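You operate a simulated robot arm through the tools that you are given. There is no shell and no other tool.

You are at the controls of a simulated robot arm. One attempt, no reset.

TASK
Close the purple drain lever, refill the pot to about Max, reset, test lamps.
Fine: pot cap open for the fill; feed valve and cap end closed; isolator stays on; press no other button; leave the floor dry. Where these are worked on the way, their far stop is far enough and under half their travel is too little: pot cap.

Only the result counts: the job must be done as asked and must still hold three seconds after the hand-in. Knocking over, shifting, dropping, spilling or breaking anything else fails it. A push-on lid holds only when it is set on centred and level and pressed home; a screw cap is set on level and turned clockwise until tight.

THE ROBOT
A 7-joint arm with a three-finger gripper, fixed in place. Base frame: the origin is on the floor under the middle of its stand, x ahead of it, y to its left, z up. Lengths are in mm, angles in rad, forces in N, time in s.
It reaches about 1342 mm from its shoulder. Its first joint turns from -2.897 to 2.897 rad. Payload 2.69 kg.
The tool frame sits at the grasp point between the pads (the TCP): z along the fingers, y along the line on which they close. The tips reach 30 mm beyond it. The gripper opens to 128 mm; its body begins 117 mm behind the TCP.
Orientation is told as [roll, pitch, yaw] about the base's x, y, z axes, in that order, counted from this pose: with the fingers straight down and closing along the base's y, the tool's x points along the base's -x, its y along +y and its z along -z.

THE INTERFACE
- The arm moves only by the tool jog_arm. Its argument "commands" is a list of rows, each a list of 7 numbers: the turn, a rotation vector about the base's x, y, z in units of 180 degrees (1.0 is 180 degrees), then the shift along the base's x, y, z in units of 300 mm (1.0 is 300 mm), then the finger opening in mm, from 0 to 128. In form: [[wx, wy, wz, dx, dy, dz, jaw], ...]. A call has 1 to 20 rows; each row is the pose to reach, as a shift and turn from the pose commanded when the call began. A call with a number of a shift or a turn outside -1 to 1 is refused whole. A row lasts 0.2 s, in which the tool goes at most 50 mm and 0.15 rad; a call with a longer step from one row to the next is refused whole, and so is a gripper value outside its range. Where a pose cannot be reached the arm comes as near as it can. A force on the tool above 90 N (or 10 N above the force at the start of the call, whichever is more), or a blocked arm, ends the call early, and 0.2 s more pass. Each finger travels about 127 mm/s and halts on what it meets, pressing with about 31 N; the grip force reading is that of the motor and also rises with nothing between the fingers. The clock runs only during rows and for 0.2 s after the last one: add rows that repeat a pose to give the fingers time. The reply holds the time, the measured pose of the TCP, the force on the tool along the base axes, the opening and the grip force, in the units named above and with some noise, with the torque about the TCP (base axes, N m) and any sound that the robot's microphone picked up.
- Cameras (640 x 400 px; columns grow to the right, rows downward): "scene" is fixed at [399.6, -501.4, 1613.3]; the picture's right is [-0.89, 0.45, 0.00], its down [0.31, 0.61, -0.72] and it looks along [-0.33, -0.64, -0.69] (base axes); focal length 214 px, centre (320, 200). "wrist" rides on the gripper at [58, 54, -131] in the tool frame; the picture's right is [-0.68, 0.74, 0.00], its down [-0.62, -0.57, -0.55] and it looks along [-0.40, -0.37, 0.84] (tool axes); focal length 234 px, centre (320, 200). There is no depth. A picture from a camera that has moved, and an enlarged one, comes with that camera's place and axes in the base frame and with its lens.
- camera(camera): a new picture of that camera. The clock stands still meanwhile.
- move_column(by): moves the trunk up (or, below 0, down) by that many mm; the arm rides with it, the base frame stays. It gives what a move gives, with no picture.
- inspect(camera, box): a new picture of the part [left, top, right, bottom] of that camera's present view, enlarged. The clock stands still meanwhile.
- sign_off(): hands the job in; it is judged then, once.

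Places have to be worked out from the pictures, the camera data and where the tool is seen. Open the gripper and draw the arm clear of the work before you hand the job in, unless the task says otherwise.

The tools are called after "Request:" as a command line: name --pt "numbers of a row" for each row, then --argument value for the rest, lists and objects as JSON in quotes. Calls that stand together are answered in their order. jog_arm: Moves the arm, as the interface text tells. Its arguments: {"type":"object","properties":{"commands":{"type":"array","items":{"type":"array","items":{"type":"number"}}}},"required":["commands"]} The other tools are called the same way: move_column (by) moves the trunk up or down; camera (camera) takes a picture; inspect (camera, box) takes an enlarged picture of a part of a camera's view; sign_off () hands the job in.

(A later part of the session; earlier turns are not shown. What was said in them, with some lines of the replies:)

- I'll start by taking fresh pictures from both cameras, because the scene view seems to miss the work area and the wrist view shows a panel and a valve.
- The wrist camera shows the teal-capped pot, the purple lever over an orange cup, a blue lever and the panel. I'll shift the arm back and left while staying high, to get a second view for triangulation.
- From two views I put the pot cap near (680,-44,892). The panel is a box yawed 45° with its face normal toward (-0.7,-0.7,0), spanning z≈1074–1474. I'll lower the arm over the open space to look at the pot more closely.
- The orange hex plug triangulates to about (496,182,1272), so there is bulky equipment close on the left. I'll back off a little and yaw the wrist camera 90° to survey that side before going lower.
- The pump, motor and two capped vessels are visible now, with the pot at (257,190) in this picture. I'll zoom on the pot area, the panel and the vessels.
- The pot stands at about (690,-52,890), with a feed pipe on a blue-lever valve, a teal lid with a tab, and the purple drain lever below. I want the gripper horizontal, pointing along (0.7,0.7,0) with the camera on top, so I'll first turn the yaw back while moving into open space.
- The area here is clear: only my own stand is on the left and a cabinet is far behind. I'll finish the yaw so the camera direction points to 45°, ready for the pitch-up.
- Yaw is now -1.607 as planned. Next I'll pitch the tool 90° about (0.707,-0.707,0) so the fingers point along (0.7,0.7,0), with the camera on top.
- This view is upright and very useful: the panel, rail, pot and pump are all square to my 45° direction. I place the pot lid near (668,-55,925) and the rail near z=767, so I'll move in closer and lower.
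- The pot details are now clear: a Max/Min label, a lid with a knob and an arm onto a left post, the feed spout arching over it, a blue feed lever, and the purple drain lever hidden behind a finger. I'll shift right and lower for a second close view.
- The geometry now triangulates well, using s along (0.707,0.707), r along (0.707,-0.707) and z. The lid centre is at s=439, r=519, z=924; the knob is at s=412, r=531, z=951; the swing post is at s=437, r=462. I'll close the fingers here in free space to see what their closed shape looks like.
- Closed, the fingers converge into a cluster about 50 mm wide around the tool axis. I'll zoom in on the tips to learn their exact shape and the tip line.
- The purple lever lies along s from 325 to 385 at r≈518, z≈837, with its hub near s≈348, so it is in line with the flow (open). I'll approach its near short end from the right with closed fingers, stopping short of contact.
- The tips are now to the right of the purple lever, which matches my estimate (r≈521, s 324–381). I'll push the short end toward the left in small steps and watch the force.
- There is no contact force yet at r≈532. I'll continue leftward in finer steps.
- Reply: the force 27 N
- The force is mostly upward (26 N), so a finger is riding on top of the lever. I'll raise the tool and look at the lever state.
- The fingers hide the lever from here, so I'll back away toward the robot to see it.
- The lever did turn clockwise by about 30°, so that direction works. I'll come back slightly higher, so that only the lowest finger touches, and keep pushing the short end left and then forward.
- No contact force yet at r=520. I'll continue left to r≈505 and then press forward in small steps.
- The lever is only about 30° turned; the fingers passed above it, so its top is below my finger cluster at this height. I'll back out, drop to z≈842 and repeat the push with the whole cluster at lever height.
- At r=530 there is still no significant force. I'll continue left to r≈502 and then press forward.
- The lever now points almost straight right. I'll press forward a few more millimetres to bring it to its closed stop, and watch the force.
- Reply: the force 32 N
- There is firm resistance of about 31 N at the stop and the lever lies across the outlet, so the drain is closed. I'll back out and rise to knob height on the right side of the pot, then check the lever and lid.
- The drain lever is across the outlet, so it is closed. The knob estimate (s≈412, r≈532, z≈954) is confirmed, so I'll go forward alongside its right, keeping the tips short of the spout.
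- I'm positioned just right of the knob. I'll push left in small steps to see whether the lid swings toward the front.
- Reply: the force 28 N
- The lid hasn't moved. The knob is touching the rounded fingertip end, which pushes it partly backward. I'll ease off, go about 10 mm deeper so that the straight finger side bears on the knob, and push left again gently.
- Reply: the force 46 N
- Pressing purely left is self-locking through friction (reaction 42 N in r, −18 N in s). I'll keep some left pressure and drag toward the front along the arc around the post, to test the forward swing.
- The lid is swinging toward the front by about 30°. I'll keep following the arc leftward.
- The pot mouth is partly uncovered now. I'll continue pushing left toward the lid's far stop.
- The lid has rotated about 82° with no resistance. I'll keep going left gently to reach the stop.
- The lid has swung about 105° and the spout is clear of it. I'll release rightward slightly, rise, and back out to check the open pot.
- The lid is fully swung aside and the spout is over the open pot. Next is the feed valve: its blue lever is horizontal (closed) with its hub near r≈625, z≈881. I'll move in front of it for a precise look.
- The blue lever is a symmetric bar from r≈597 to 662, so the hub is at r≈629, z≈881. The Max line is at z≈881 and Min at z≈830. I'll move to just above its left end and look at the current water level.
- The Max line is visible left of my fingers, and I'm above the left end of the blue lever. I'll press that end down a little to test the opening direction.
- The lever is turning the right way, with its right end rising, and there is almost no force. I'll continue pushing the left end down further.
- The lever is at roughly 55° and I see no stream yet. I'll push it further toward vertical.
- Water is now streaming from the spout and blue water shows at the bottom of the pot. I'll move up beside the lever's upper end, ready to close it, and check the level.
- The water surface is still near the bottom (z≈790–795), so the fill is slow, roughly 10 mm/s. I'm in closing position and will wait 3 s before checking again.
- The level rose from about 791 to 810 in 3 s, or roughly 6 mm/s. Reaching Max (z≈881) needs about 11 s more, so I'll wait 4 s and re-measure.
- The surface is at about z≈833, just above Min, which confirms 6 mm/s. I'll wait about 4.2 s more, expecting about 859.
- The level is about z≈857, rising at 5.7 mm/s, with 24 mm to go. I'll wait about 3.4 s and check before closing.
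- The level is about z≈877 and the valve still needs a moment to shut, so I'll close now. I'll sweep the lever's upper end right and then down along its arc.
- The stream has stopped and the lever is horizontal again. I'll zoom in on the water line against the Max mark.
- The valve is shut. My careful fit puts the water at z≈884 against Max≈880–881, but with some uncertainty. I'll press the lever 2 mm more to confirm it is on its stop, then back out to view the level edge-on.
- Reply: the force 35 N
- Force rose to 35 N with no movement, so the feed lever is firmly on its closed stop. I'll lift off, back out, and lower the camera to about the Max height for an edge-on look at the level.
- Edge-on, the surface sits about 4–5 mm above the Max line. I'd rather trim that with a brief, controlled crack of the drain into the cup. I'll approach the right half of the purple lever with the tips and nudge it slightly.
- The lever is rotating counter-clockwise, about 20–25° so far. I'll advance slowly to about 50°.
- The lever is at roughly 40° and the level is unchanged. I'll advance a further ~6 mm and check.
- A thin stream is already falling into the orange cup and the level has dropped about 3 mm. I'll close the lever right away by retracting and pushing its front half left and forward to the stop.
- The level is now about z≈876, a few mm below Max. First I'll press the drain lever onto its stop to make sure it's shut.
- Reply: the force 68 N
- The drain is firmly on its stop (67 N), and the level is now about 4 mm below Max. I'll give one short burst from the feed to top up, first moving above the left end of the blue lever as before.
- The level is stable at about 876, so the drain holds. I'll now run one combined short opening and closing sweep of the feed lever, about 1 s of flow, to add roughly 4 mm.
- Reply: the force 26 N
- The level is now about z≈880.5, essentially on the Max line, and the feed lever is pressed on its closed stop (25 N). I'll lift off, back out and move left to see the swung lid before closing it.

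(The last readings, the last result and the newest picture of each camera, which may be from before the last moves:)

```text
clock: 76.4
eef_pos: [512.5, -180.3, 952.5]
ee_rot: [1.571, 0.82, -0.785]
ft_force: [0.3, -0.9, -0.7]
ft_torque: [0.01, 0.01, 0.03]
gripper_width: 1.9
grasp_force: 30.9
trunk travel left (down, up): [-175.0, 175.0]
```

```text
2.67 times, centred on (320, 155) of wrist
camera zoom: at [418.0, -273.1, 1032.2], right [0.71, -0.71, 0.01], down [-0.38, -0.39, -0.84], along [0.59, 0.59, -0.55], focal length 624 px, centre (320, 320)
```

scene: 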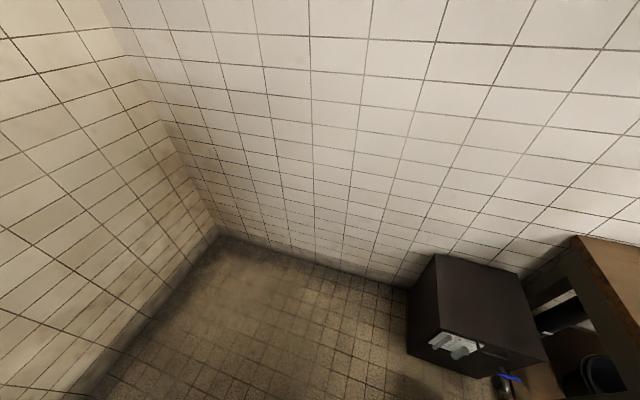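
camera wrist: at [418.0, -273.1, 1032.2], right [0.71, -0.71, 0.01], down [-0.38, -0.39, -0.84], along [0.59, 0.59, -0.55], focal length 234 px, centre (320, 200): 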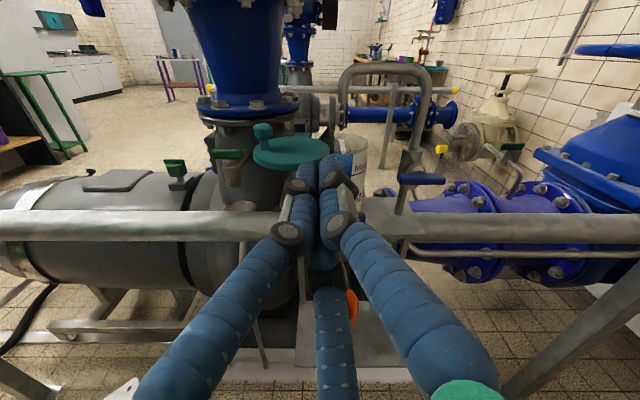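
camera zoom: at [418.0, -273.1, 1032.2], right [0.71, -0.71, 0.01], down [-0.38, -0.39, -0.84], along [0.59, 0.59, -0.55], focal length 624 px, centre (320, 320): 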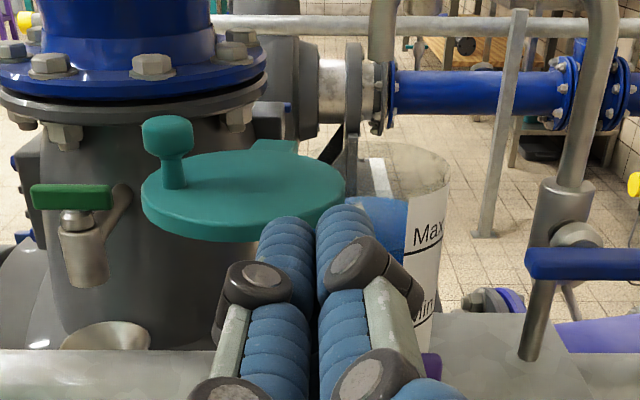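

The knob is at r≈422, s≈377, as predicted, and the space to its left is free. I'll move to its left side and start pushing it right.

Request:
jog_arm --pt "0 0 0 -0.084 0.084 0 0" --pt "0 0 0 -0.168 0.168 -0.004 0" --pt "0 0 0 -0.252 0.252 -0.007 0" --pt "0 0 0 -0.175 0.329 -0.007 0" --pt "0 0 0 -0.098 0.406 -0.007 0" --pt "0 0 0 -0.022 0.482 -0.007 0" --pt "0 0 0 0.054 0.558 -0.007 0"

Request:
inspect --camera "wrist" --box '[200, 100, 440, 250]'

```text
clock: 78.0
eef_pos: [528.7, -13.7, 951.5]
ee_rot: [1.57, 0.82, -0.786]
ft_force: [-0.4, -1.0, -0.3]
ft_torque: [0.01, 0.0, 0.01]
gripper_width: 2.1
grasp_force: 31.1
trunk travel left (down, up): [-175.0, 175.0]
```

```text
2.67 times, centred on (320, 175) of wrist
camera zoom: at [434.1, -106.5, 1030.6], right [0.71, -0.71, 0.01], down [-0.38, -0.39, -0.84], along [0.59, 0.59, -0.55], focal length 624 px, centre (320, 267)
```

zoom: 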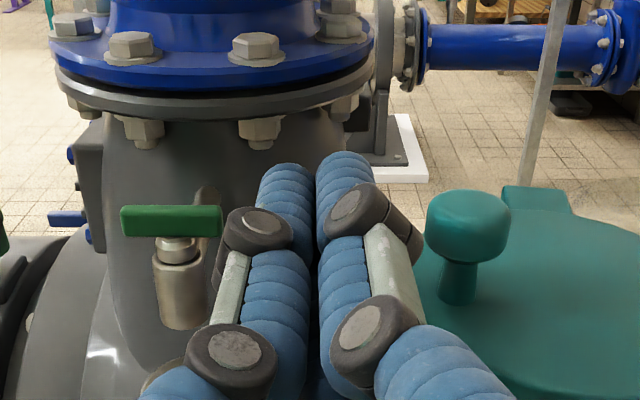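

The knob is just right of my fingers, with a clear path. I'll push right in steps.

Request:
jog_arm --pt "0 0 0 0.0212 -0.0212 0 0" --pt "0 0 0 0.0424 -0.0424 0 0" --pt "0 0 0 0.0636 -0.0636 0 0" --pt "0 0 0 0.0848 -0.0848 0 0" --pt "0 0 0 0.106 -0.106 0 0" --pt "0 0 0 0.1272 -0.1272 0 0"

Request:
inspect --camera "wrist" --box '[200, 100, 440, 250]'

```text
clock: 79.4
eef_pos: [566.2, -54.5, 951.2]
ee_rot: [1.571, 0.818, -0.785]
ft_force: [0.1, 0.0, 0.0]
ft_torque: [-0.03, 0.0, -0.03]
gripper_width: 2.0
grasp_force: 31.3
trunk travel left (down, up): [-175.0, 175.0]
```

```text
2.67 times, centred on (320, 175) of wrist
camera zoom: at [473.4, -145.4, 1030.4], right [0.71, -0.71, 0.01], down [-0.38, -0.39, -0.84], along [0.59, 0.59, -0.55], focal length 624 px, centre (320, 267)
```

zoom: 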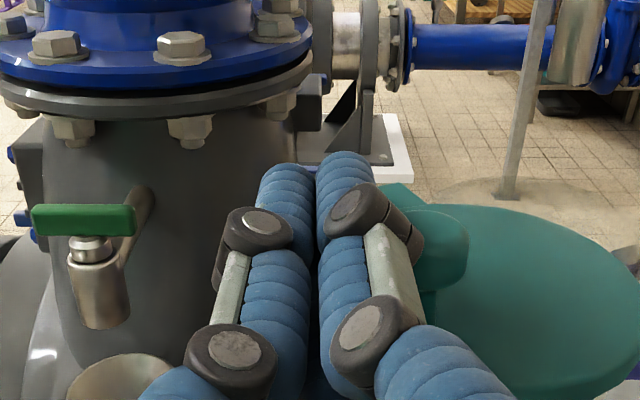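

The lid follows with no resistance. I'll continue pushing right.

Request:
jog_arm --pt "0 0 0 0.0212 -0.0212 0 0" --pt "0 0 0 0.0424 -0.0424 0 0" --pt "0 0 0 0.0636 -0.0636 0 0" --pt "0 0 0 0.0848 -0.0848 0 0"

Request:
inspect --camera "wrist" --box '[200, 100, 440, 250]'

```text
clock: 80.4
eef_pos: [592.3, -77.5, 951.6]
ee_rot: [1.571, 0.819, -0.786]
ft_force: [0.9, 0.4, 0.7]
ft_torque: [0.0, 0.01, -0.01]
gripper_width: 1.8
grasp_force: 31.5
trunk travel left (down, up): [-175.0, 175.0]
```

```text
2.67 times, centred on (320, 175) of wrist
camera zoom: at [498.5, -170.4, 1030.5], right [0.71, -0.71, 0.01], down [-0.38, -0.39, -0.84], along [0.59, 0.59, -0.55], focal length 624 px, centre (320, 267)
```

zoom: 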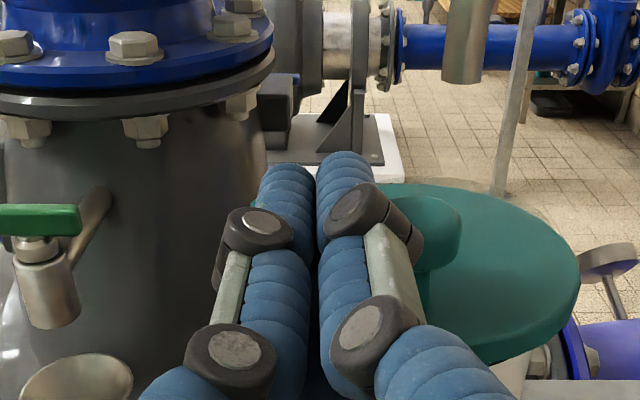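

The lid is about two-thirds closed. I'll now retract, centre the tips on the front of the knob, and push it back along its arc toward the closed stop.

Request:
jog_arm --pt "0 0 0 -0.0566 -0.0471 0 0" --pt "0 0 0 -0.1084 -0.099 0 0" --pt "0 0 0 -0.0377 -0.1697 0 0" --pt "0 0 0 -0.0094 -0.1508 0 0" --pt "0 0 0 0.0165 -0.1438 0 0" --pt "0 0 0 0.0471 -0.1414 0 0" --pt "0 0 0 0.0884 -0.1379 0 0" --pt "0 0 0 0.1155 -0.1296 0 0" --pt "0 0 0 0.1343 -0.1249 0 0"

Request:
inspect --camera "wrist" --box '[200, 80, 440, 230]'

```text
clock: 82.4
eef_pos: [631.1, -115.0, 951.4]
ee_rot: [1.571, 0.822, -0.787]
ft_force: [0.7, 0.1, -0.2]
ft_torque: [0.0, 0.01, 0.0]
gripper_width: 2.0
grasp_force: 31.9
trunk travel left (down, up): [-175.0, 175.0]
```

```text
2.67 times, centred on (320, 155) of wrist
camera zoom: at [537.9, -207.5, 1030.0], right [0.71, -0.71, 0.01], down [-0.38, -0.39, -0.84], along [0.59, 0.59, -0.55], focal length 624 px, centre (320, 320)
```

zoom: 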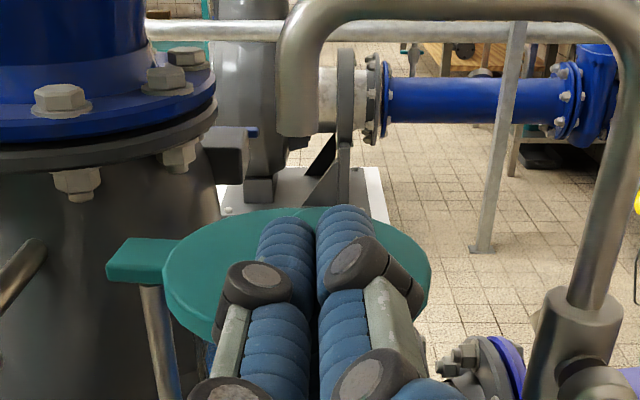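

The lid looks nearly closed. I'll push a few more millimetres until it meets the closed stop.

Request:
jog_arm --pt "0 0 0 0.0085 0.0055 0 0" --pt "0 0 0 0.015 0.013 0 0" --pt "0 0 0 0.02 0.018 0 0" --pt "0 0 0 0.025 0.023 0 0"

Request:
inspect --camera "wrist" --box '[200, 80, 440, 230]'

```text
clock: 83.4
eef_pos: [638.0, -111.1, 952.3]
ee_rot: [1.573, 0.821, -0.785]
ft_force: [-23.6, -22.1, -3.0]
ft_torque: [-0.46, -0.04, -0.13]
gripper_width: 5.9
grasp_force: 31.3
trunk travel left (down, up): [-175.0, 175.0]
```

```text
2.67 times, centred on (320, 155) of wrist
camera zoom: at [544.3, -202.4, 1030.3], right [0.71, -0.71, 0.01], down [-0.38, -0.39, -0.84], along [0.6, 0.59, -0.55], focal length 624 px, centre (320, 320)
```

zoom: 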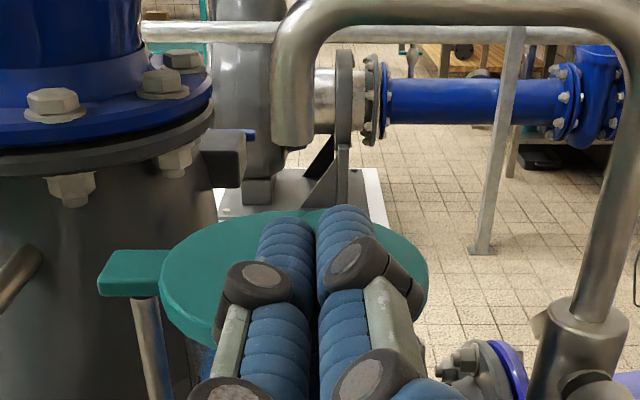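

The push meets 32 N at the expected closed position, so the lid is shut. I'll back out and verify the lid, levers, level and floor.

Request:
jog_arm --pt "0 0 0 -0.07 -0.07 0 0" --pt "0 0 0 -0.15 -0.17 0 0" --pt "0 0 0 -0.22 -0.27 0 0" --pt "0 0 0 -0.28 -0.37 0.0 0" --pt "0 0 0 -0.31 -0.47 0.0 0" --pt "0 0 0 -0.28 -0.55 0.0 0"

Request:
camera --camera "wrist"

Request:
inspect --camera "wrist" --box '[180, 80, 420, 230]'

Request:
inspect --camera "wrist" --box '[160, 200, 480, 400]'

```text
clock: 84.8
eef_pos: [554.7, -272.5, 951.7]
ee_rot: [1.571, 0.82, -0.785]
ft_force: [0.4, 0.1, -0.2]
ft_torque: [0.03, -0.01, -0.02]
gripper_width: 2.2
grasp_force: 31.4
trunk travel left (down, up): [-175.0, 175.0]
```

```text
taken
camera wrist: at [461.6, -365.8, 1030.2], right [0.71, -0.71, 0.01], down [-0.38, -0.39, -0.84], along [0.59, 0.59, -0.55], focal length 234 px, centre (320, 200)
```

wrist: 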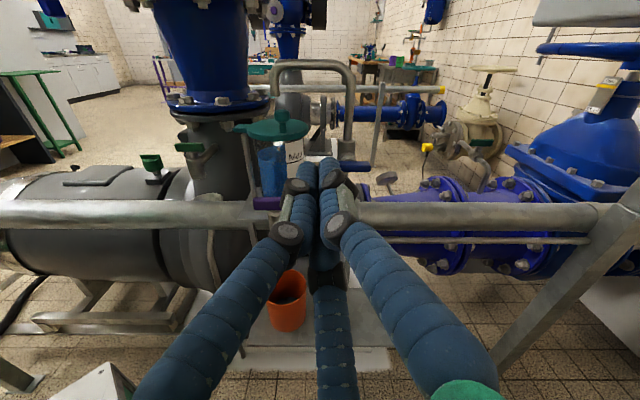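

```text
2.67 times, centred on (300, 155) of wrist
camera zoom: at [461.6, -365.8, 1030.2], right [0.71, -0.71, 0.01], down [-0.38, -0.39, -0.84], along [0.59, 0.59, -0.55], focal length 624 px, centre (373, 320)
```

zoom: 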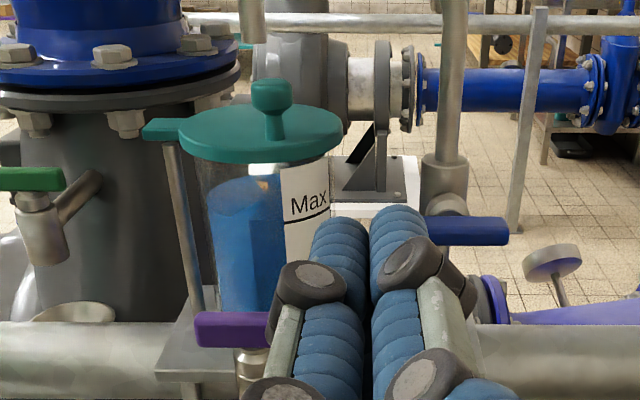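

```text
2.00 times, centred on (320, 300) of wrist
camera zoom: at [461.6, -365.8, 1030.2], right [0.71, -0.71, 0.01], down [-0.38, -0.39, -0.84], along [0.59, 0.59, -0.55], focal length 468 px, centre (320, 0)
```

zoom: 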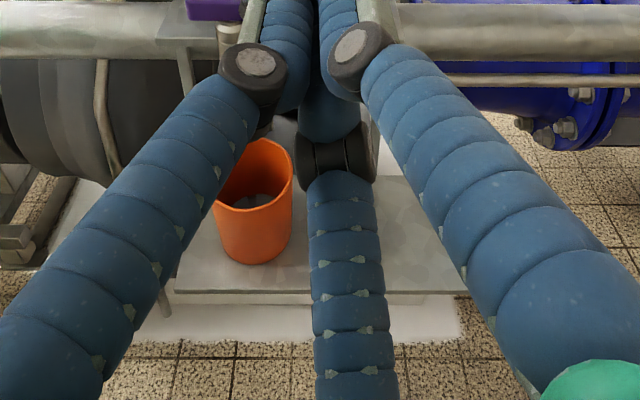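

The lid is closed in its original position, the drain and feed levers are across, water stands at Max, the cup holds a little water, and the floor is dry. Now I'll retreat and rise toward the control panel (face plane s≈257, r 801–1151, z 1074–1474).

Request:
jog_arm --pt "0 0 0 -0.08 -0.08 0.02 0" --pt "0 0 0 -0.16 -0.16 0.08 0" --pt "0 0 0 -0.2 -0.25 0.18 0" --pt "0 0 0 -0.24 -0.34 0.28 0" --pt "0 0 0 -0.26 -0.43 0.38 0" --pt "0 0 0 -0.25 -0.52 0.48 0" --pt "0 0 0 -0.23 -0.6 0.58 0" --pt "0 0 0 -0.21 -0.68 0.68 0" --pt "0 0 0 -0.2 -0.742 0.78 0" --pt "0 0 0 -0.2 -0.78 0.9 0"

Request:
camera --camera "wrist"

```text
clock: 87.0
eef_pos: [496.5, -508.5, 1221.1]
ee_rot: [1.571, 0.819, -0.784]
ft_force: [-0.2, -0.1, -0.4]
ft_torque: [0.04, -0.05, 0.02]
gripper_width: 1.9
grasp_force: 31.0
trunk travel left (down, up): [-175.0, 175.0]
```

```text
taken
camera wrist: at [402.8, -600.8, 1300.2], right [0.71, -0.71, 0.01], down [-0.38, -0.39, -0.84], along [0.59, 0.59, -0.55], focal length 234 px, centre (320, 200)
```

wrist: 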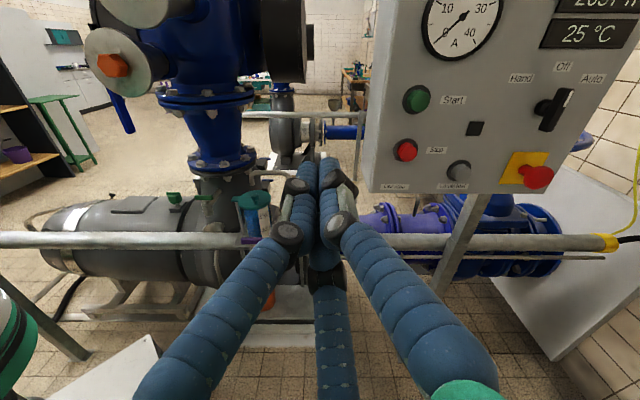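

The panel is now in view with Start, Stop, another button, the selector and the isolator. I'll move right, up and back for a full frontal view.

Request:
jog_arm --pt "0 0 0 0.0 -0.1 0.07 0" --pt "0 0 0 0.02 -0.2 0.15 0" --pt "0 0 0 0.06 -0.3 0.24 0" --pt "0 0 0 0.1 -0.4 0.33 0" --pt "0 0 0 0.15 -0.5 0.42 0" --pt "0 0 0 0.2 -0.6 0.5 0" --pt "0 0 0 0.232 -0.6635 0.533 0"

Request:
camera --camera "wrist"

Request:
inspect --camera "wrist" --box '[240, 0, 480, 150]'

Request:
inspect --camera "wrist" --box '[240, 100, 480, 250]'

```text
clock: 88.6
eef_pos: [566.4, -706.1, 1381.6]
ee_rot: [1.571, 0.82, -0.788]
ft_force: [-0.2, 0.2, 0.3]
ft_torque: [0.02, 0.01, 0.0]
gripper_width: 2.2
grasp_force: 31.6
trunk travel left (down, up): [-175.0, 175.0]
```

```text
taken
camera wrist: at [472.4, -798.6, 1460.1], right [0.71, -0.71, 0.01], down [-0.38, -0.39, -0.84], along [0.59, 0.59, -0.55], focal length 234 px, centre (320, 200)
```

wrist: 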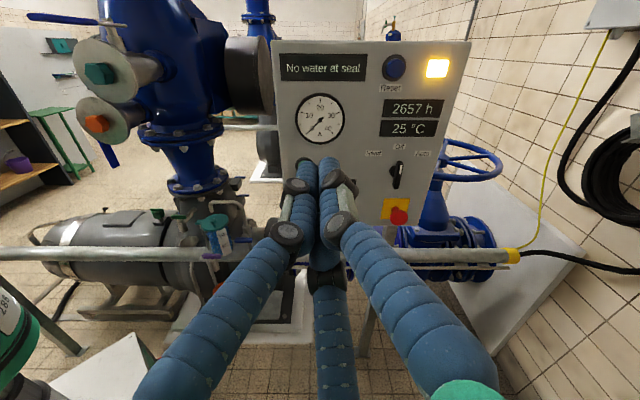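

```text
2.67 times, centred on (360, 75) of wrist
camera zoom: at [472.4, -798.6, 1460.1], right [0.71, -0.71, 0.01], down [-0.38, -0.39, -0.84], along [0.59, 0.59, -0.55], focal length 624 px, centre (213, 533)
```

zoom: 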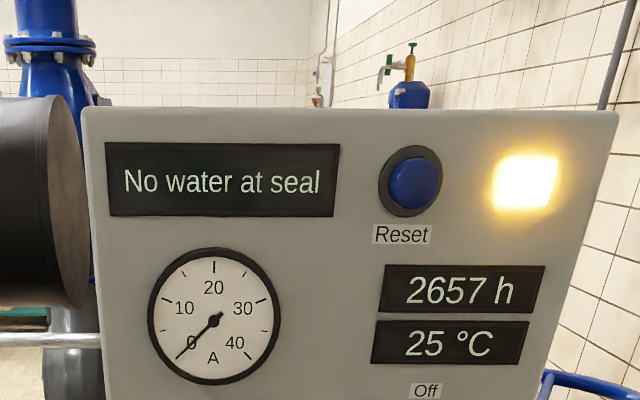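

```text
2.67 times, centred on (360, 175) of wrist
camera zoom: at [472.4, -798.6, 1460.1], right [0.71, -0.71, 0.01], down [-0.38, -0.39, -0.84], along [0.59, 0.59, -0.55], focal length 624 px, centre (213, 267)
```

zoom: 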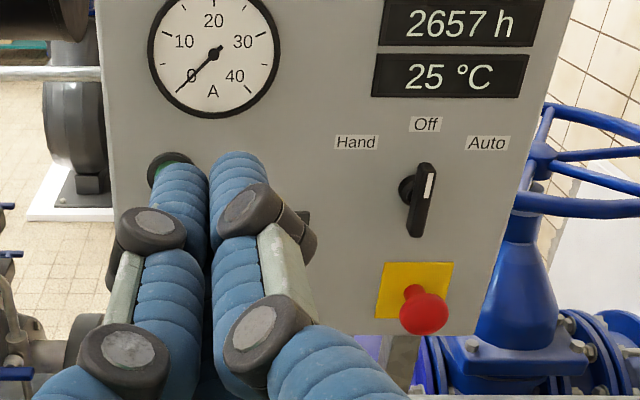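

The panel reads "No water at seal" with the blue Reset button at upper right (r≈1031, z≈1430) and the panel face at s≈255. I'll approach in front of Reset.

Request:
jog_arm --pt "0 0 0 0.08 -0.05 0.03 0" --pt "0 0 0 0.18 -0.08 0.06 0" --pt "0 0 0 0.29 -0.09 0.09 0" --pt "0 0 0 0.4 -0.07 0.12 0" --pt "0 0 0 0.51 -0.03 0.14 0" --pt "0 0 0 0.62 0.03 0.155 0" --pt "0 0 0 0.7 0.09 0.163 0" --pt "0 0 0 0.778 0.16 0.163 0"

Request:
camera --camera "wrist"

Request:
inspect --camera "wrist" --box '[200, 60, 440, 210]'

```text
clock: 90.4
eef_pos: [797.9, -659.6, 1430.0]
ee_rot: [1.573, 0.82, -0.786]
ft_force: [-0.3, 0.5, 0.3]
ft_torque: [-0.06, 0.04, 0.0]
gripper_width: 2.1
grasp_force: 31.8
trunk travel left (down, up): [-175.0, 175.0]
```

```text
taken
camera wrist: at [704.9, -750.4, 1509.4], right [0.71, -0.71, 0.01], down [-0.38, -0.39, -0.84], along [0.59, 0.59, -0.55], focal length 234 px, centre (320, 200)
```

wrist: 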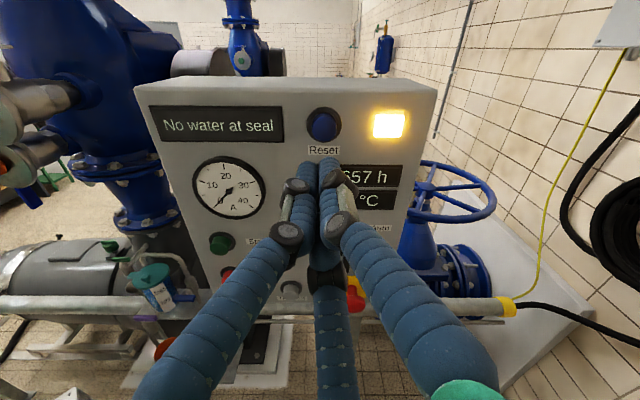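

```text
2.67 times, centred on (320, 135) of wrist
camera zoom: at [704.9, -750.4, 1509.4], right [0.71, -0.71, 0.01], down [-0.38, -0.39, -0.84], along [0.59, 0.59, -0.55], focal length 624 px, centre (320, 373)
```

zoom: 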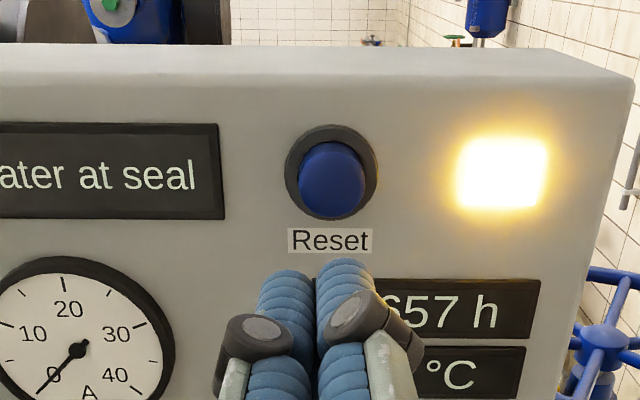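

I'm aligned with Reset (cap at r≈1034, z≈1431). I'll advance to just short of it, then step forward slowly until it presses.

Request:
jog_arm --pt "0 0 0 0.083 0.067 0.003 0" --pt "0 0 0 0.158 0.142 0.003 0" --pt "0 0 0 0.232 0.216 0.003 0" --pt "0 0 0 0.246 0.23 0.003 0" --pt "0 0 0 0.256 0.24 0.003 0"

Request:
inspect --camera "wrist" --box '[200, 60, 440, 210]'

```text
clock: 91.6
eef_pos: [874.2, -586.9, 1430.9]
ee_rot: [1.571, 0.821, -0.784]
ft_force: [0.3, -0.5, -0.2]
ft_torque: [0.01, 0.02, -0.01]
gripper_width: 2.0
grasp_force: 31.8
trunk travel left (down, up): [-175.0, 175.0]
```

```text
2.67 times, centred on (320, 135) of wrist
camera zoom: at [781.2, -679.1, 1510.0], right [0.71, -0.71, 0.01], down [-0.38, -0.39, -0.84], along [0.59, 0.59, -0.55], focal length 624 px, centre (320, 373)
```

zoom: 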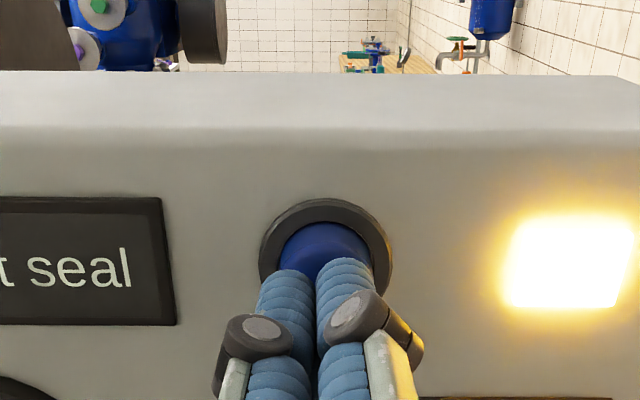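

No contact yet with the tips at s≈233. I'll step forward in small increments.

Request:
jog_arm --pt "0 0 0 0.007 0.007 0 0" --pt "0 0 0 0.014 0.014 0 0" --pt "0 0 0 0.021 0.021 0 0" --pt "0 0 0 0.028 0.028 0 0"

Request:
inspect --camera "wrist" --box '[160, 60, 480, 260]'

```text
clock: 92.6
eef_pos: [883.1, -577.5, 1432.0]
ee_rot: [1.571, 0.82, -0.785]
ft_force: [-0.3, 0.6, 0.1]
ft_torque: [-0.02, 0.03, 0.01]
gripper_width: 2.0
grasp_force: 31.1
trunk travel left (down, up): [-175.0, 175.0]
```

```text
2.00 times, centred on (320, 160) of wrist
camera zoom: at [789.9, -670.8, 1510.0], right [0.71, -0.71, 0.01], down [-0.38, -0.39, -0.84], along [0.59, 0.59, -0.55], focal length 468 px, centre (320, 280)
```

zoom: 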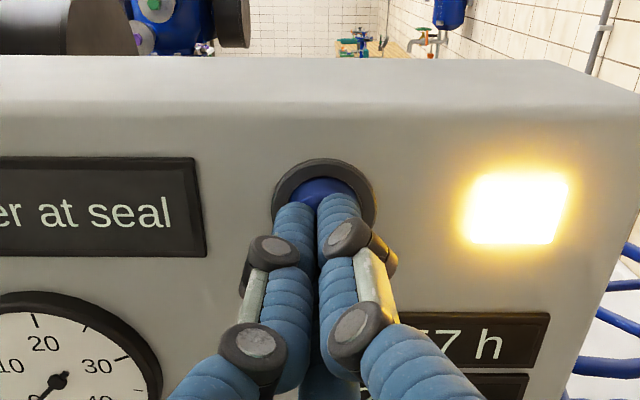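

Still no contact at tip s≈246, so I'll keep stepping forward.

Request:
jog_arm --pt "0 0 0 0.006 0.006 0 0" --pt "0 0 0 0.012 0.012 0 0" --pt "0 0 0 0.018 0.018 0 0"

Request:
inspect --camera "wrist" --box '[160, 60, 480, 260]'

```text
clock: 93.4
eef_pos: [887.9, -571.7, 1430.4]
ee_rot: [1.571, 0.822, -0.786]
ft_force: [-2.1, -1.1, -0.4]
ft_torque: [-0.01, 0.0, 0.0]
gripper_width: 2.1
grasp_force: 31.5
trunk travel left (down, up): [-175.0, 175.0]
```

```text
2.00 times, centred on (320, 160) of wrist
camera zoom: at [795.3, -665.7, 1509.8], right [0.71, -0.71, 0.01], down [-0.38, -0.39, -0.84], along [0.59, 0.59, -0.55], focal length 468 px, centre (320, 280)
```

zoom: 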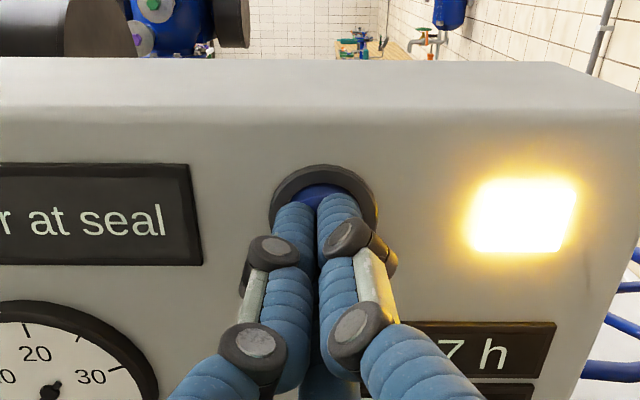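

There is light contact now (~2 N). I'll press a few more millimetres.

Request:
jog_arm --pt "0 0 0 0.005 0.005 0 0" --pt "0 0 0 0.01 0.01 0 0" --pt "0 0 0 0.012 0.012 0 0"

Request:
inspect --camera "wrist" --box '[160, 60, 480, 260]'

```text
clock: 94.2
eef_pos: [892.5, -570.5, 1432.2]
ee_rot: [1.571, 0.822, -0.787]
ft_force: [-2.4, -3.4, -0.8]
ft_torque: [0.0, -0.01, -0.01]
gripper_width: 2.2
grasp_force: 31.0
trunk travel left (down, up): [-175.0, 175.0]
heard: click
```

```text
2.00 times, centred on (320, 160) of wrist
camera zoom: at [798.9, -662.4, 1510.2], right [0.71, -0.71, 0.01], down [-0.38, -0.39, -0.84], along [0.59, 0.59, -0.55], focal length 468 px, centre (320, 280)
```

zoom: 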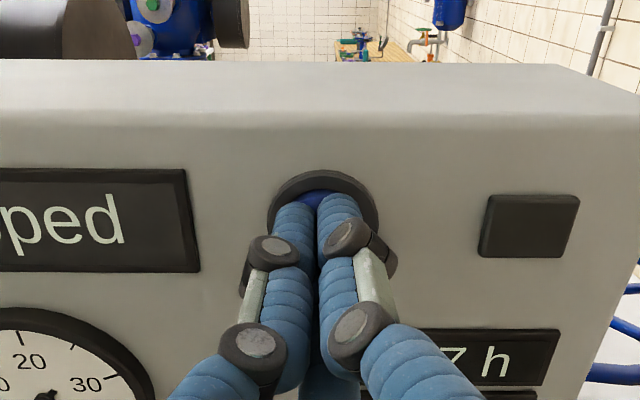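

There was a click, the alarm lamp went out and the display now shows "Stopped", so Reset worked. I'll back straight off and then go left and down to read the lower buttons' labels.

Request:
jog_arm --pt "0 0 0 -0.06 -0.06 0 0" --pt "0 0 0 -0.15 -0.15 0 0" --pt "0 0 0 -0.25 -0.25 0 0" --pt "0 0 0 -0.36 -0.36 0 0" --pt "0 0 0 -0.47 -0.47 0 0" --pt "0 0 0 -0.56 -0.44 -0.02 0" --pt "0 0 0 -0.65 -0.37 -0.06 0" --pt "0 0 0 -0.74 -0.29 -0.12 0" --pt "0 0 0 -0.82 -0.21 -0.2 0"

Request:
camera --camera "wrist"

```text
clock: 96.2
eef_pos: [645.7, -632.5, 1371.8]
ee_rot: [1.57, 0.822, -0.785]
ft_force: [0.1, -0.7, -0.1]
ft_torque: [0.0, 0.01, 0.04]
gripper_width: 2.3
grasp_force: 31.9
out of reach, approached as far as the arm can: row 5
trunk travel left (down, up): [-175.0, 175.0]
```

```text
taken
camera wrist: at [552.2, -725.4, 1450.3], right [0.71, -0.71, 0.01], down [-0.38, -0.39, -0.84], along [0.59, 0.59, -0.55], focal length 234 px, centre (320, 200)
```

wrist: 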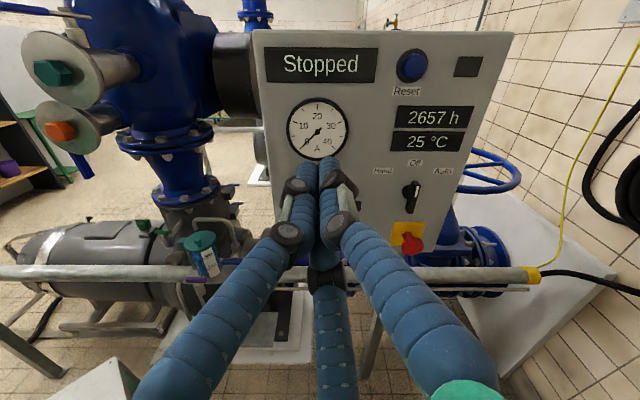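

The display shows "Stopped". I'll move left and down for a clear view of the lower-left buttons.

Request:
jog_arm --pt "0 0 0 -0.087 0.068 -0.088 0" --pt "0 0 0 -0.174 0.136 -0.176 0" --pt "0 0 0 -0.26 0.204 -0.264 0" --pt "0 0 0 -0.347 0.272 -0.352 0" --pt "0 0 0 -0.4337 0.339 -0.44 0"

Request:
camera --camera "wrist"

Request:
inspect --camera "wrist" --box '[340, 40, 540, 165]'

Request:
inspect --camera "wrist" --box '[360, 110, 520, 210]'

```text
clock: 97.4
eef_pos: [517.4, -530.5, 1238.9]
ee_rot: [1.571, 0.819, -0.786]
ft_force: [0.4, 0.0, 0.3]
ft_torque: [-0.02, 0.04, 0.05]
gripper_width: 1.9
grasp_force: 31.1
trunk travel left (down, up): [-175.0, 175.0]
```

```text
taken
camera wrist: at [422.7, -621.9, 1318.0], right [0.71, -0.71, 0.01], down [-0.38, -0.39, -0.84], along [0.59, 0.59, -0.55], focal length 234 px, centre (320, 200)
```

wrist: 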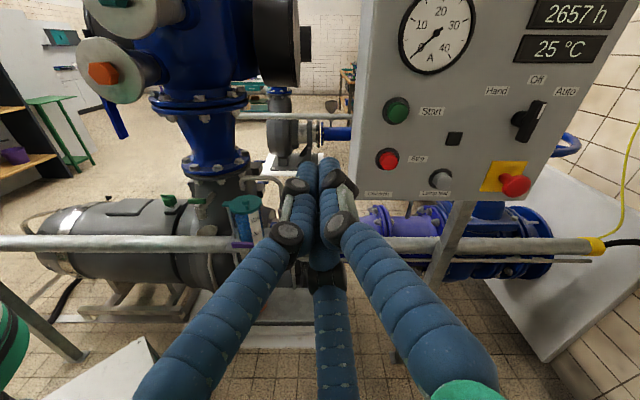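

```text
3.20 times, centred on (440, 102) of wrist
camera zoom: at [422.7, -621.9, 1318.0], right [0.71, -0.71, 0.01], down [-0.38, -0.39, -0.84], along [0.59, 0.59, -0.55], focal length 749 px, centre (-64, 512)
```

zoom: 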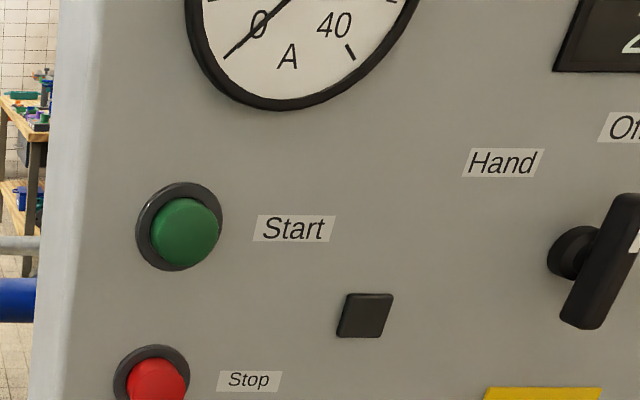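

```text
4.00 times, centred on (440, 160) of wrist
camera zoom: at [422.7, -621.9, 1318.0], right [0.71, -0.71, 0.01], down [-0.38, -0.39, -0.84], along [0.59, 0.59, -0.55], focal length 937 px, centre (-160, 360)
```

zoom: 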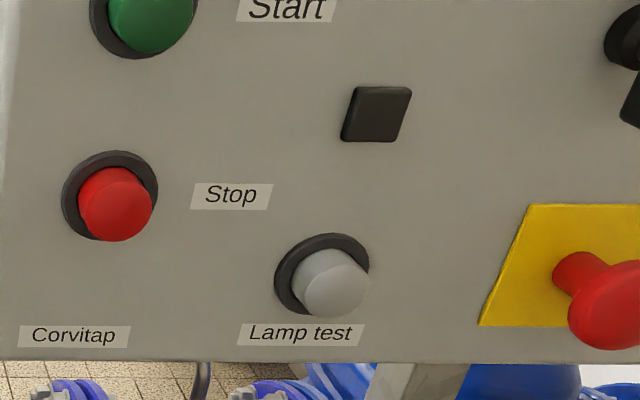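

The grey button is labelled "Lamp test" (r≈970, z≈1110). Stop is over 100 mm to its left and the isolator about 80 mm to its right. I'll move in front of Lamp test.

Request:
jog_arm --pt "0 0 0 0.121 -0.034 -0.061 0" --pt "0 0 0 0.242 -0.067 -0.122 0" --pt "0 0 0 0.363 -0.1 -0.183 0" --pt "0 0 0 0.484 -0.134 -0.245 0" --pt "0 0 0 0.605 -0.167 -0.306 0" --pt "0 0 0 0.726 -0.2 -0.367 0" --pt "0 0 0 0.847 -0.2345 -0.428 0"

Request:
camera --camera "wrist"

Request:
inspect --camera "wrist" --box '[200, 60, 440, 210]'

```text
clock: 99.0
eef_pos: [769.8, -601.7, 1111.5]
ee_rot: [1.571, 0.82, -0.785]
ft_force: [-0.9, 0.9, -0.2]
ft_torque: [-0.05, 0.04, -0.02]
gripper_width: 2.0
grasp_force: 31.4
trunk travel left (down, up): [-175.0, 175.0]
```

```text
taken
camera wrist: at [676.8, -694.5, 1189.3], right [0.71, -0.71, 0.01], down [-0.38, -0.39, -0.84], along [0.59, 0.59, -0.55], focal length 234 px, centre (320, 200)
```

wrist: 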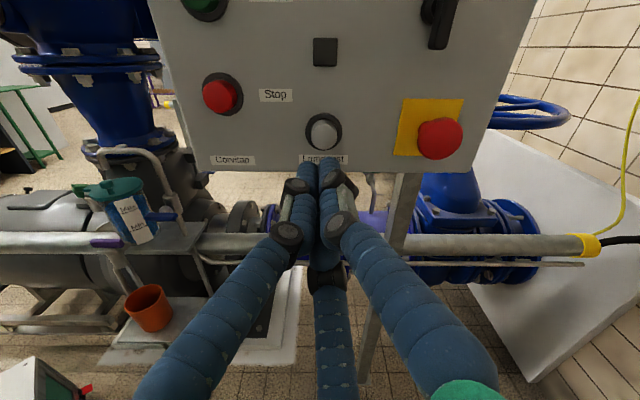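

```text
2.67 times, centred on (320, 135) of wrist
camera zoom: at [676.8, -694.5, 1189.3], right [0.71, -0.71, 0.01], down [-0.38, -0.39, -0.84], along [0.59, 0.59, -0.55], focal length 624 px, centre (320, 373)
```

zoom: 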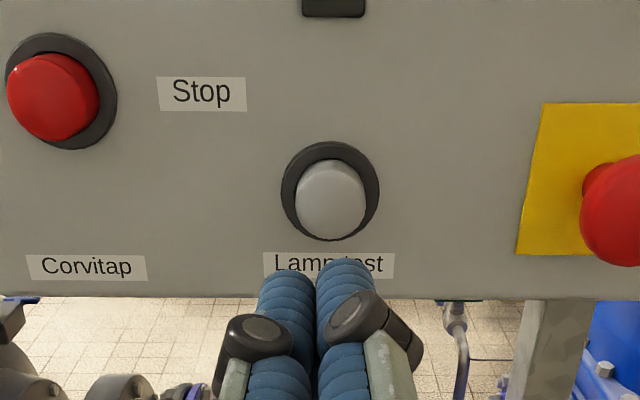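

I'm in front of Lamp test, with the cap at r≈974, z≈1108. I'll advance close to it, then step gently.

Request:
jog_arm --pt "0 0 0 0.0919 0.0731 -0.01 0" --pt "0 0 0 0.1744 0.1556 -0.01 0" --pt "0 0 0 0.2287 0.2098 -0.01 0" --pt "0 0 0 0.2381 0.2192 -0.01 0" --pt "0 0 0 0.2475 0.2286 -0.01 0"

Request:
inspect --camera "wrist" --box '[160, 60, 480, 260]'

```text
clock: 100.2
eef_pos: [843.5, -531.8, 1107.5]
ee_rot: [1.569, 0.82, -0.785]
ft_force: [-1.3, -0.4, 0.0]
ft_torque: [0.0, 0.02, 0.03]
gripper_width: 1.9
grasp_force: 31.4
trunk travel left (down, up): [-175.0, 175.0]
```

```text
2.00 times, centred on (320, 160) of wrist
camera zoom: at [750.8, -624.7, 1186.2], right [0.71, -0.71, 0.01], down [-0.38, -0.39, -0.84], along [0.59, 0.59, -0.55], focal length 468 px, centre (320, 280)
```

zoom: 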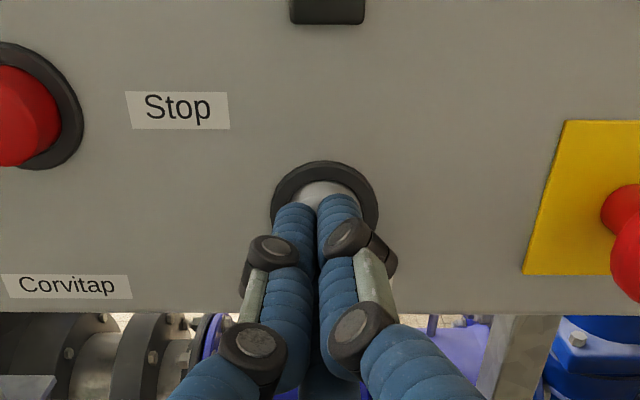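

The tips are just touching the button. I'll press a few more millimetres.

Request:
jog_arm --pt "0 0 0 0.005 0.005 0 0" --pt "0 0 0 0.01 0.01 0 0" --pt "0 0 0 0.015 0.015 0 0" --pt "0 0 0 0.019 0.019 0 0"

Request:
camera --camera "wrist"

```text
clock: 101.2
eef_pos: [849.3, -525.9, 1107.5]
ee_rot: [1.572, 0.819, -0.785]
ft_force: [-3.5, -1.1, -0.2]
ft_torque: [-0.02, 0.03, 0.04]
gripper_width: 2.0
grasp_force: 31.8
trunk travel left (down, up): [-175.0, 175.0]
heard: click
```

```text
taken
camera wrist: at [756.8, -619.4, 1186.6], right [0.71, -0.71, 0.01], down [-0.38, -0.39, -0.84], along [0.59, 0.59, -0.55], focal length 234 px, centre (320, 200)
```

wrist: 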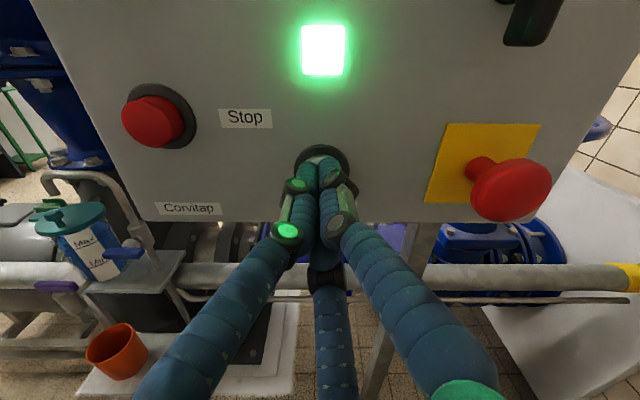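

There was a click and the green lamp lit, so the lamp test is active. I'll hold it for 2 s and then release straight back.

Request:
jog_arm --pt "0 0 0 0 0 0 0" --pt "0 0 0 0 0 0 0" --pt "0 0 0 0 0 0 0" --pt "0 0 0 0 0 0 0" --pt "0 0 0 0 0 0 0" --pt "0 0 0 0 0 0 0" --pt "0 0 0 0 0 0 0" --pt "0 0 0 0 0 0 0" --pt "0 0 0 0 0 0 0" --pt "0 0 0 0 0 0 0"

Request:
inspect --camera "wrist" --box '[160, 0, 480, 200]'

```text
clock: 103.4
eef_pos: [850.8, -525.9, 1107.9]
ee_rot: [1.57, 0.82, -0.785]
ft_force: [-2.5, -3.0, 0.1]
ft_torque: [0.0, -0.02, -0.06]
gripper_width: 1.9
grasp_force: 31.2
trunk travel left (down, up): [-175.0, 175.0]
```

```text
2.00 times, centred on (320, 100) of wrist
camera zoom: at [756.8, -619.4, 1186.6], right [0.71, -0.71, 0.01], down [-0.38, -0.39, -0.84], along [0.59, 0.59, -0.55], focal length 468 px, centre (320, 400)
```

zoom: 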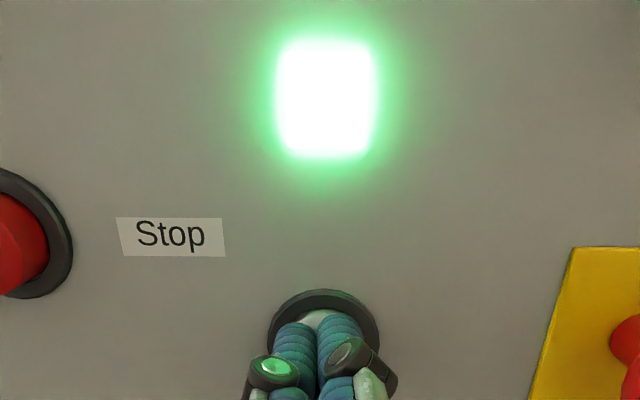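

The lamp stays lit while I hold. I'll now back straight off and view the panel.

Request:
jog_arm --pt "0 0 0 -0.05 -0.05 0 0" --pt "0 0 0 -0.13 -0.13 0 0" --pt "0 0 0 -0.22 -0.22 0 0" --pt "0 0 0 -0.31 -0.31 0 0" --pt "0 0 0 -0.41 -0.35 0.05 0" --pt "0 0 0 -0.5 -0.33 0.14 0" --pt "0 0 0 -0.57 -0.31 0.25 0" --pt "0 0 0 -0.62 -0.29 0.38 0" --pt "0 0 0 -0.66 -0.27 0.51 0" --pt "0 0 0 -0.68 -0.26 0.65 0" --pt "0 0 0 -0.7 -0.26 0.79 0"

Request:
camera --camera "wrist"

```text
clock: 105.8
eef_pos: [639.8, -602.6, 1343.3]
ee_rot: [1.57, 0.823, -0.784]
ft_force: [0.5, -0.7, -0.6]
ft_torque: [0.03, -0.02, -0.02]
gripper_width: 2.0
grasp_force: 31.5
trunk travel left (down, up): [-175.0, 175.0]
```

```text
taken
camera wrist: at [546.2, -695.9, 1423.2], right [0.71, -0.71, 0.01], down [-0.38, -0.39, -0.84], along [0.59, 0.59, -0.55], focal length 234 px, centre (320, 200)
```

wrist: 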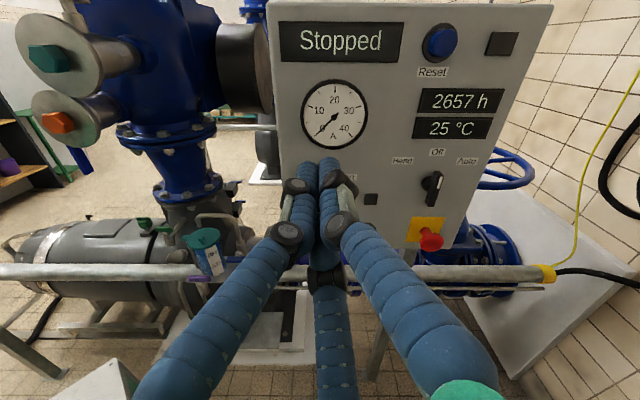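

The panel reads "Stopped" with lamps off and the isolator unchanged. I'll open the gripper in free space and move back for a last check of the pot, levers and floor.

Request:
jog_arm --pt "0 0 0 -0.075 0.06 -0.09 20" --pt "0 0 0 -0.15 0.12 -0.18 50" --pt "0 0 0 -0.225 0.18 -0.27 80" --pt "0 0 0 -0.3 0.24 -0.36 110" --pt "0 0 0 -0.375 0.3 -0.45 128" --pt "0 0 0 -0.45 0.36 -0.54 128" --pt "0 0 0 -0.525 0.42 -0.63 128" --pt "0 0 0 -0.6 0.48 -0.72 128" --pt "0 0 0 -0.67 0.547 -0.81 128"

Request:
camera --camera "wrist"

Request:
inspect --camera "wrist" --box '[220, 120, 340, 195]'

Request:
inspect --camera "wrist" --box '[200, 160, 360, 260]'

```text
clock: 107.8
eef_pos: [437.9, -438.9, 1102.0]
ee_rot: [1.57, 0.819, -0.785]
ft_force: [-0.4, 0.6, 0.7]
ft_torque: [0.01, 0.03, 0.0]
gripper_width: 128.1
grasp_force: 0.1
trunk travel left (down, up): [-175.0, 175.0]
```

```text
taken
camera wrist: at [345.0, -531.6, 1180.6], right [0.71, -0.71, 0.01], down [-0.38, -0.39, -0.84], along [0.59, 0.59, -0.55], focal length 234 px, centre (320, 200)
```

wrist: 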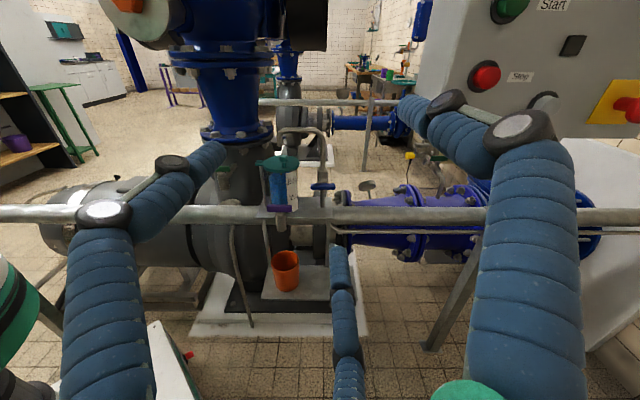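

```text
5.33 times, centred on (280, 158) of wrist
camera zoom: at [345.0, -531.6, 1180.6], right [0.71, -0.71, 0.01], down [-0.38, -0.39, -0.84], along [0.59, 0.59, -0.55], focal length 1249 px, centre (533, 427)
```

zoom: 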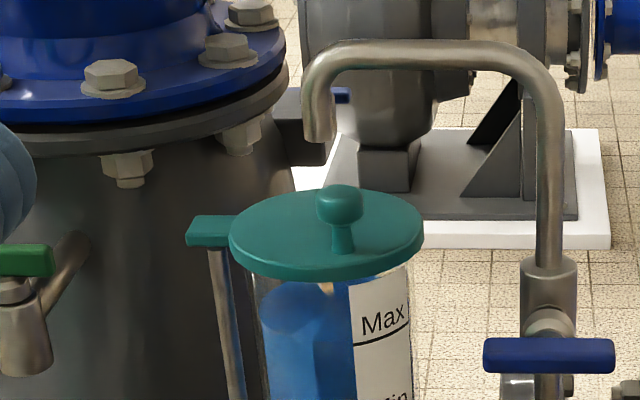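

```text
4.00 times, centred on (280, 210) of wrist
camera zoom: at [345.0, -531.6, 1180.6], right [0.71, -0.71, 0.01], down [-0.38, -0.39, -0.84], along [0.59, 0.59, -0.55], focal length 937 px, centre (480, 160)
```

zoom: 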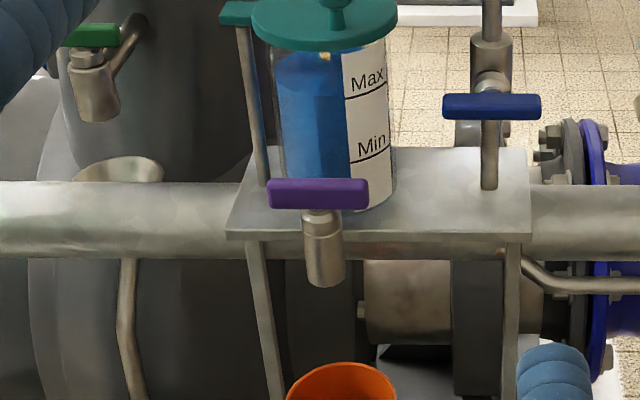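

The lid is closed, the drain and feed levers are both across, the level is at about Max, the floor is dry, and the panel reads "Stopped" with the isolator untouched. The gripper is open and the arm is clear, so I'm handing the job in.

Request:
sign_off

```text
The job is handed in.
```

I did all the steps and handed the job in; I don't have the judge's result yet.

- **Drain:** the purple drain lever is closed and pressed onto its stop.
- **Fill:** I opened the pot cap, filled through the feed valve, then closed both. The water stands within about 2 mm of the Max line by my picture estimate.
- **Overfill corrected:** the first fill ended 4–5 mm above Max. I cracked the drain briefly, letting a little water into the orange cup, then topped up with a short burst from the feed.
- **Reset:** I pressed the blue Reset button. The alarm lamp went out and the display changed from "No water at seal" to "Stopped".
- **Lamp test:** I pressed and held Lamp test for about 2 s. The green lamp lit. The alarm lamp was out of camera view, so I did not see it light during the test.

I pressed no other button and left the isolator alone. The floor looked dry in the last pictures. The gripper is open and the arm is clear of the work.
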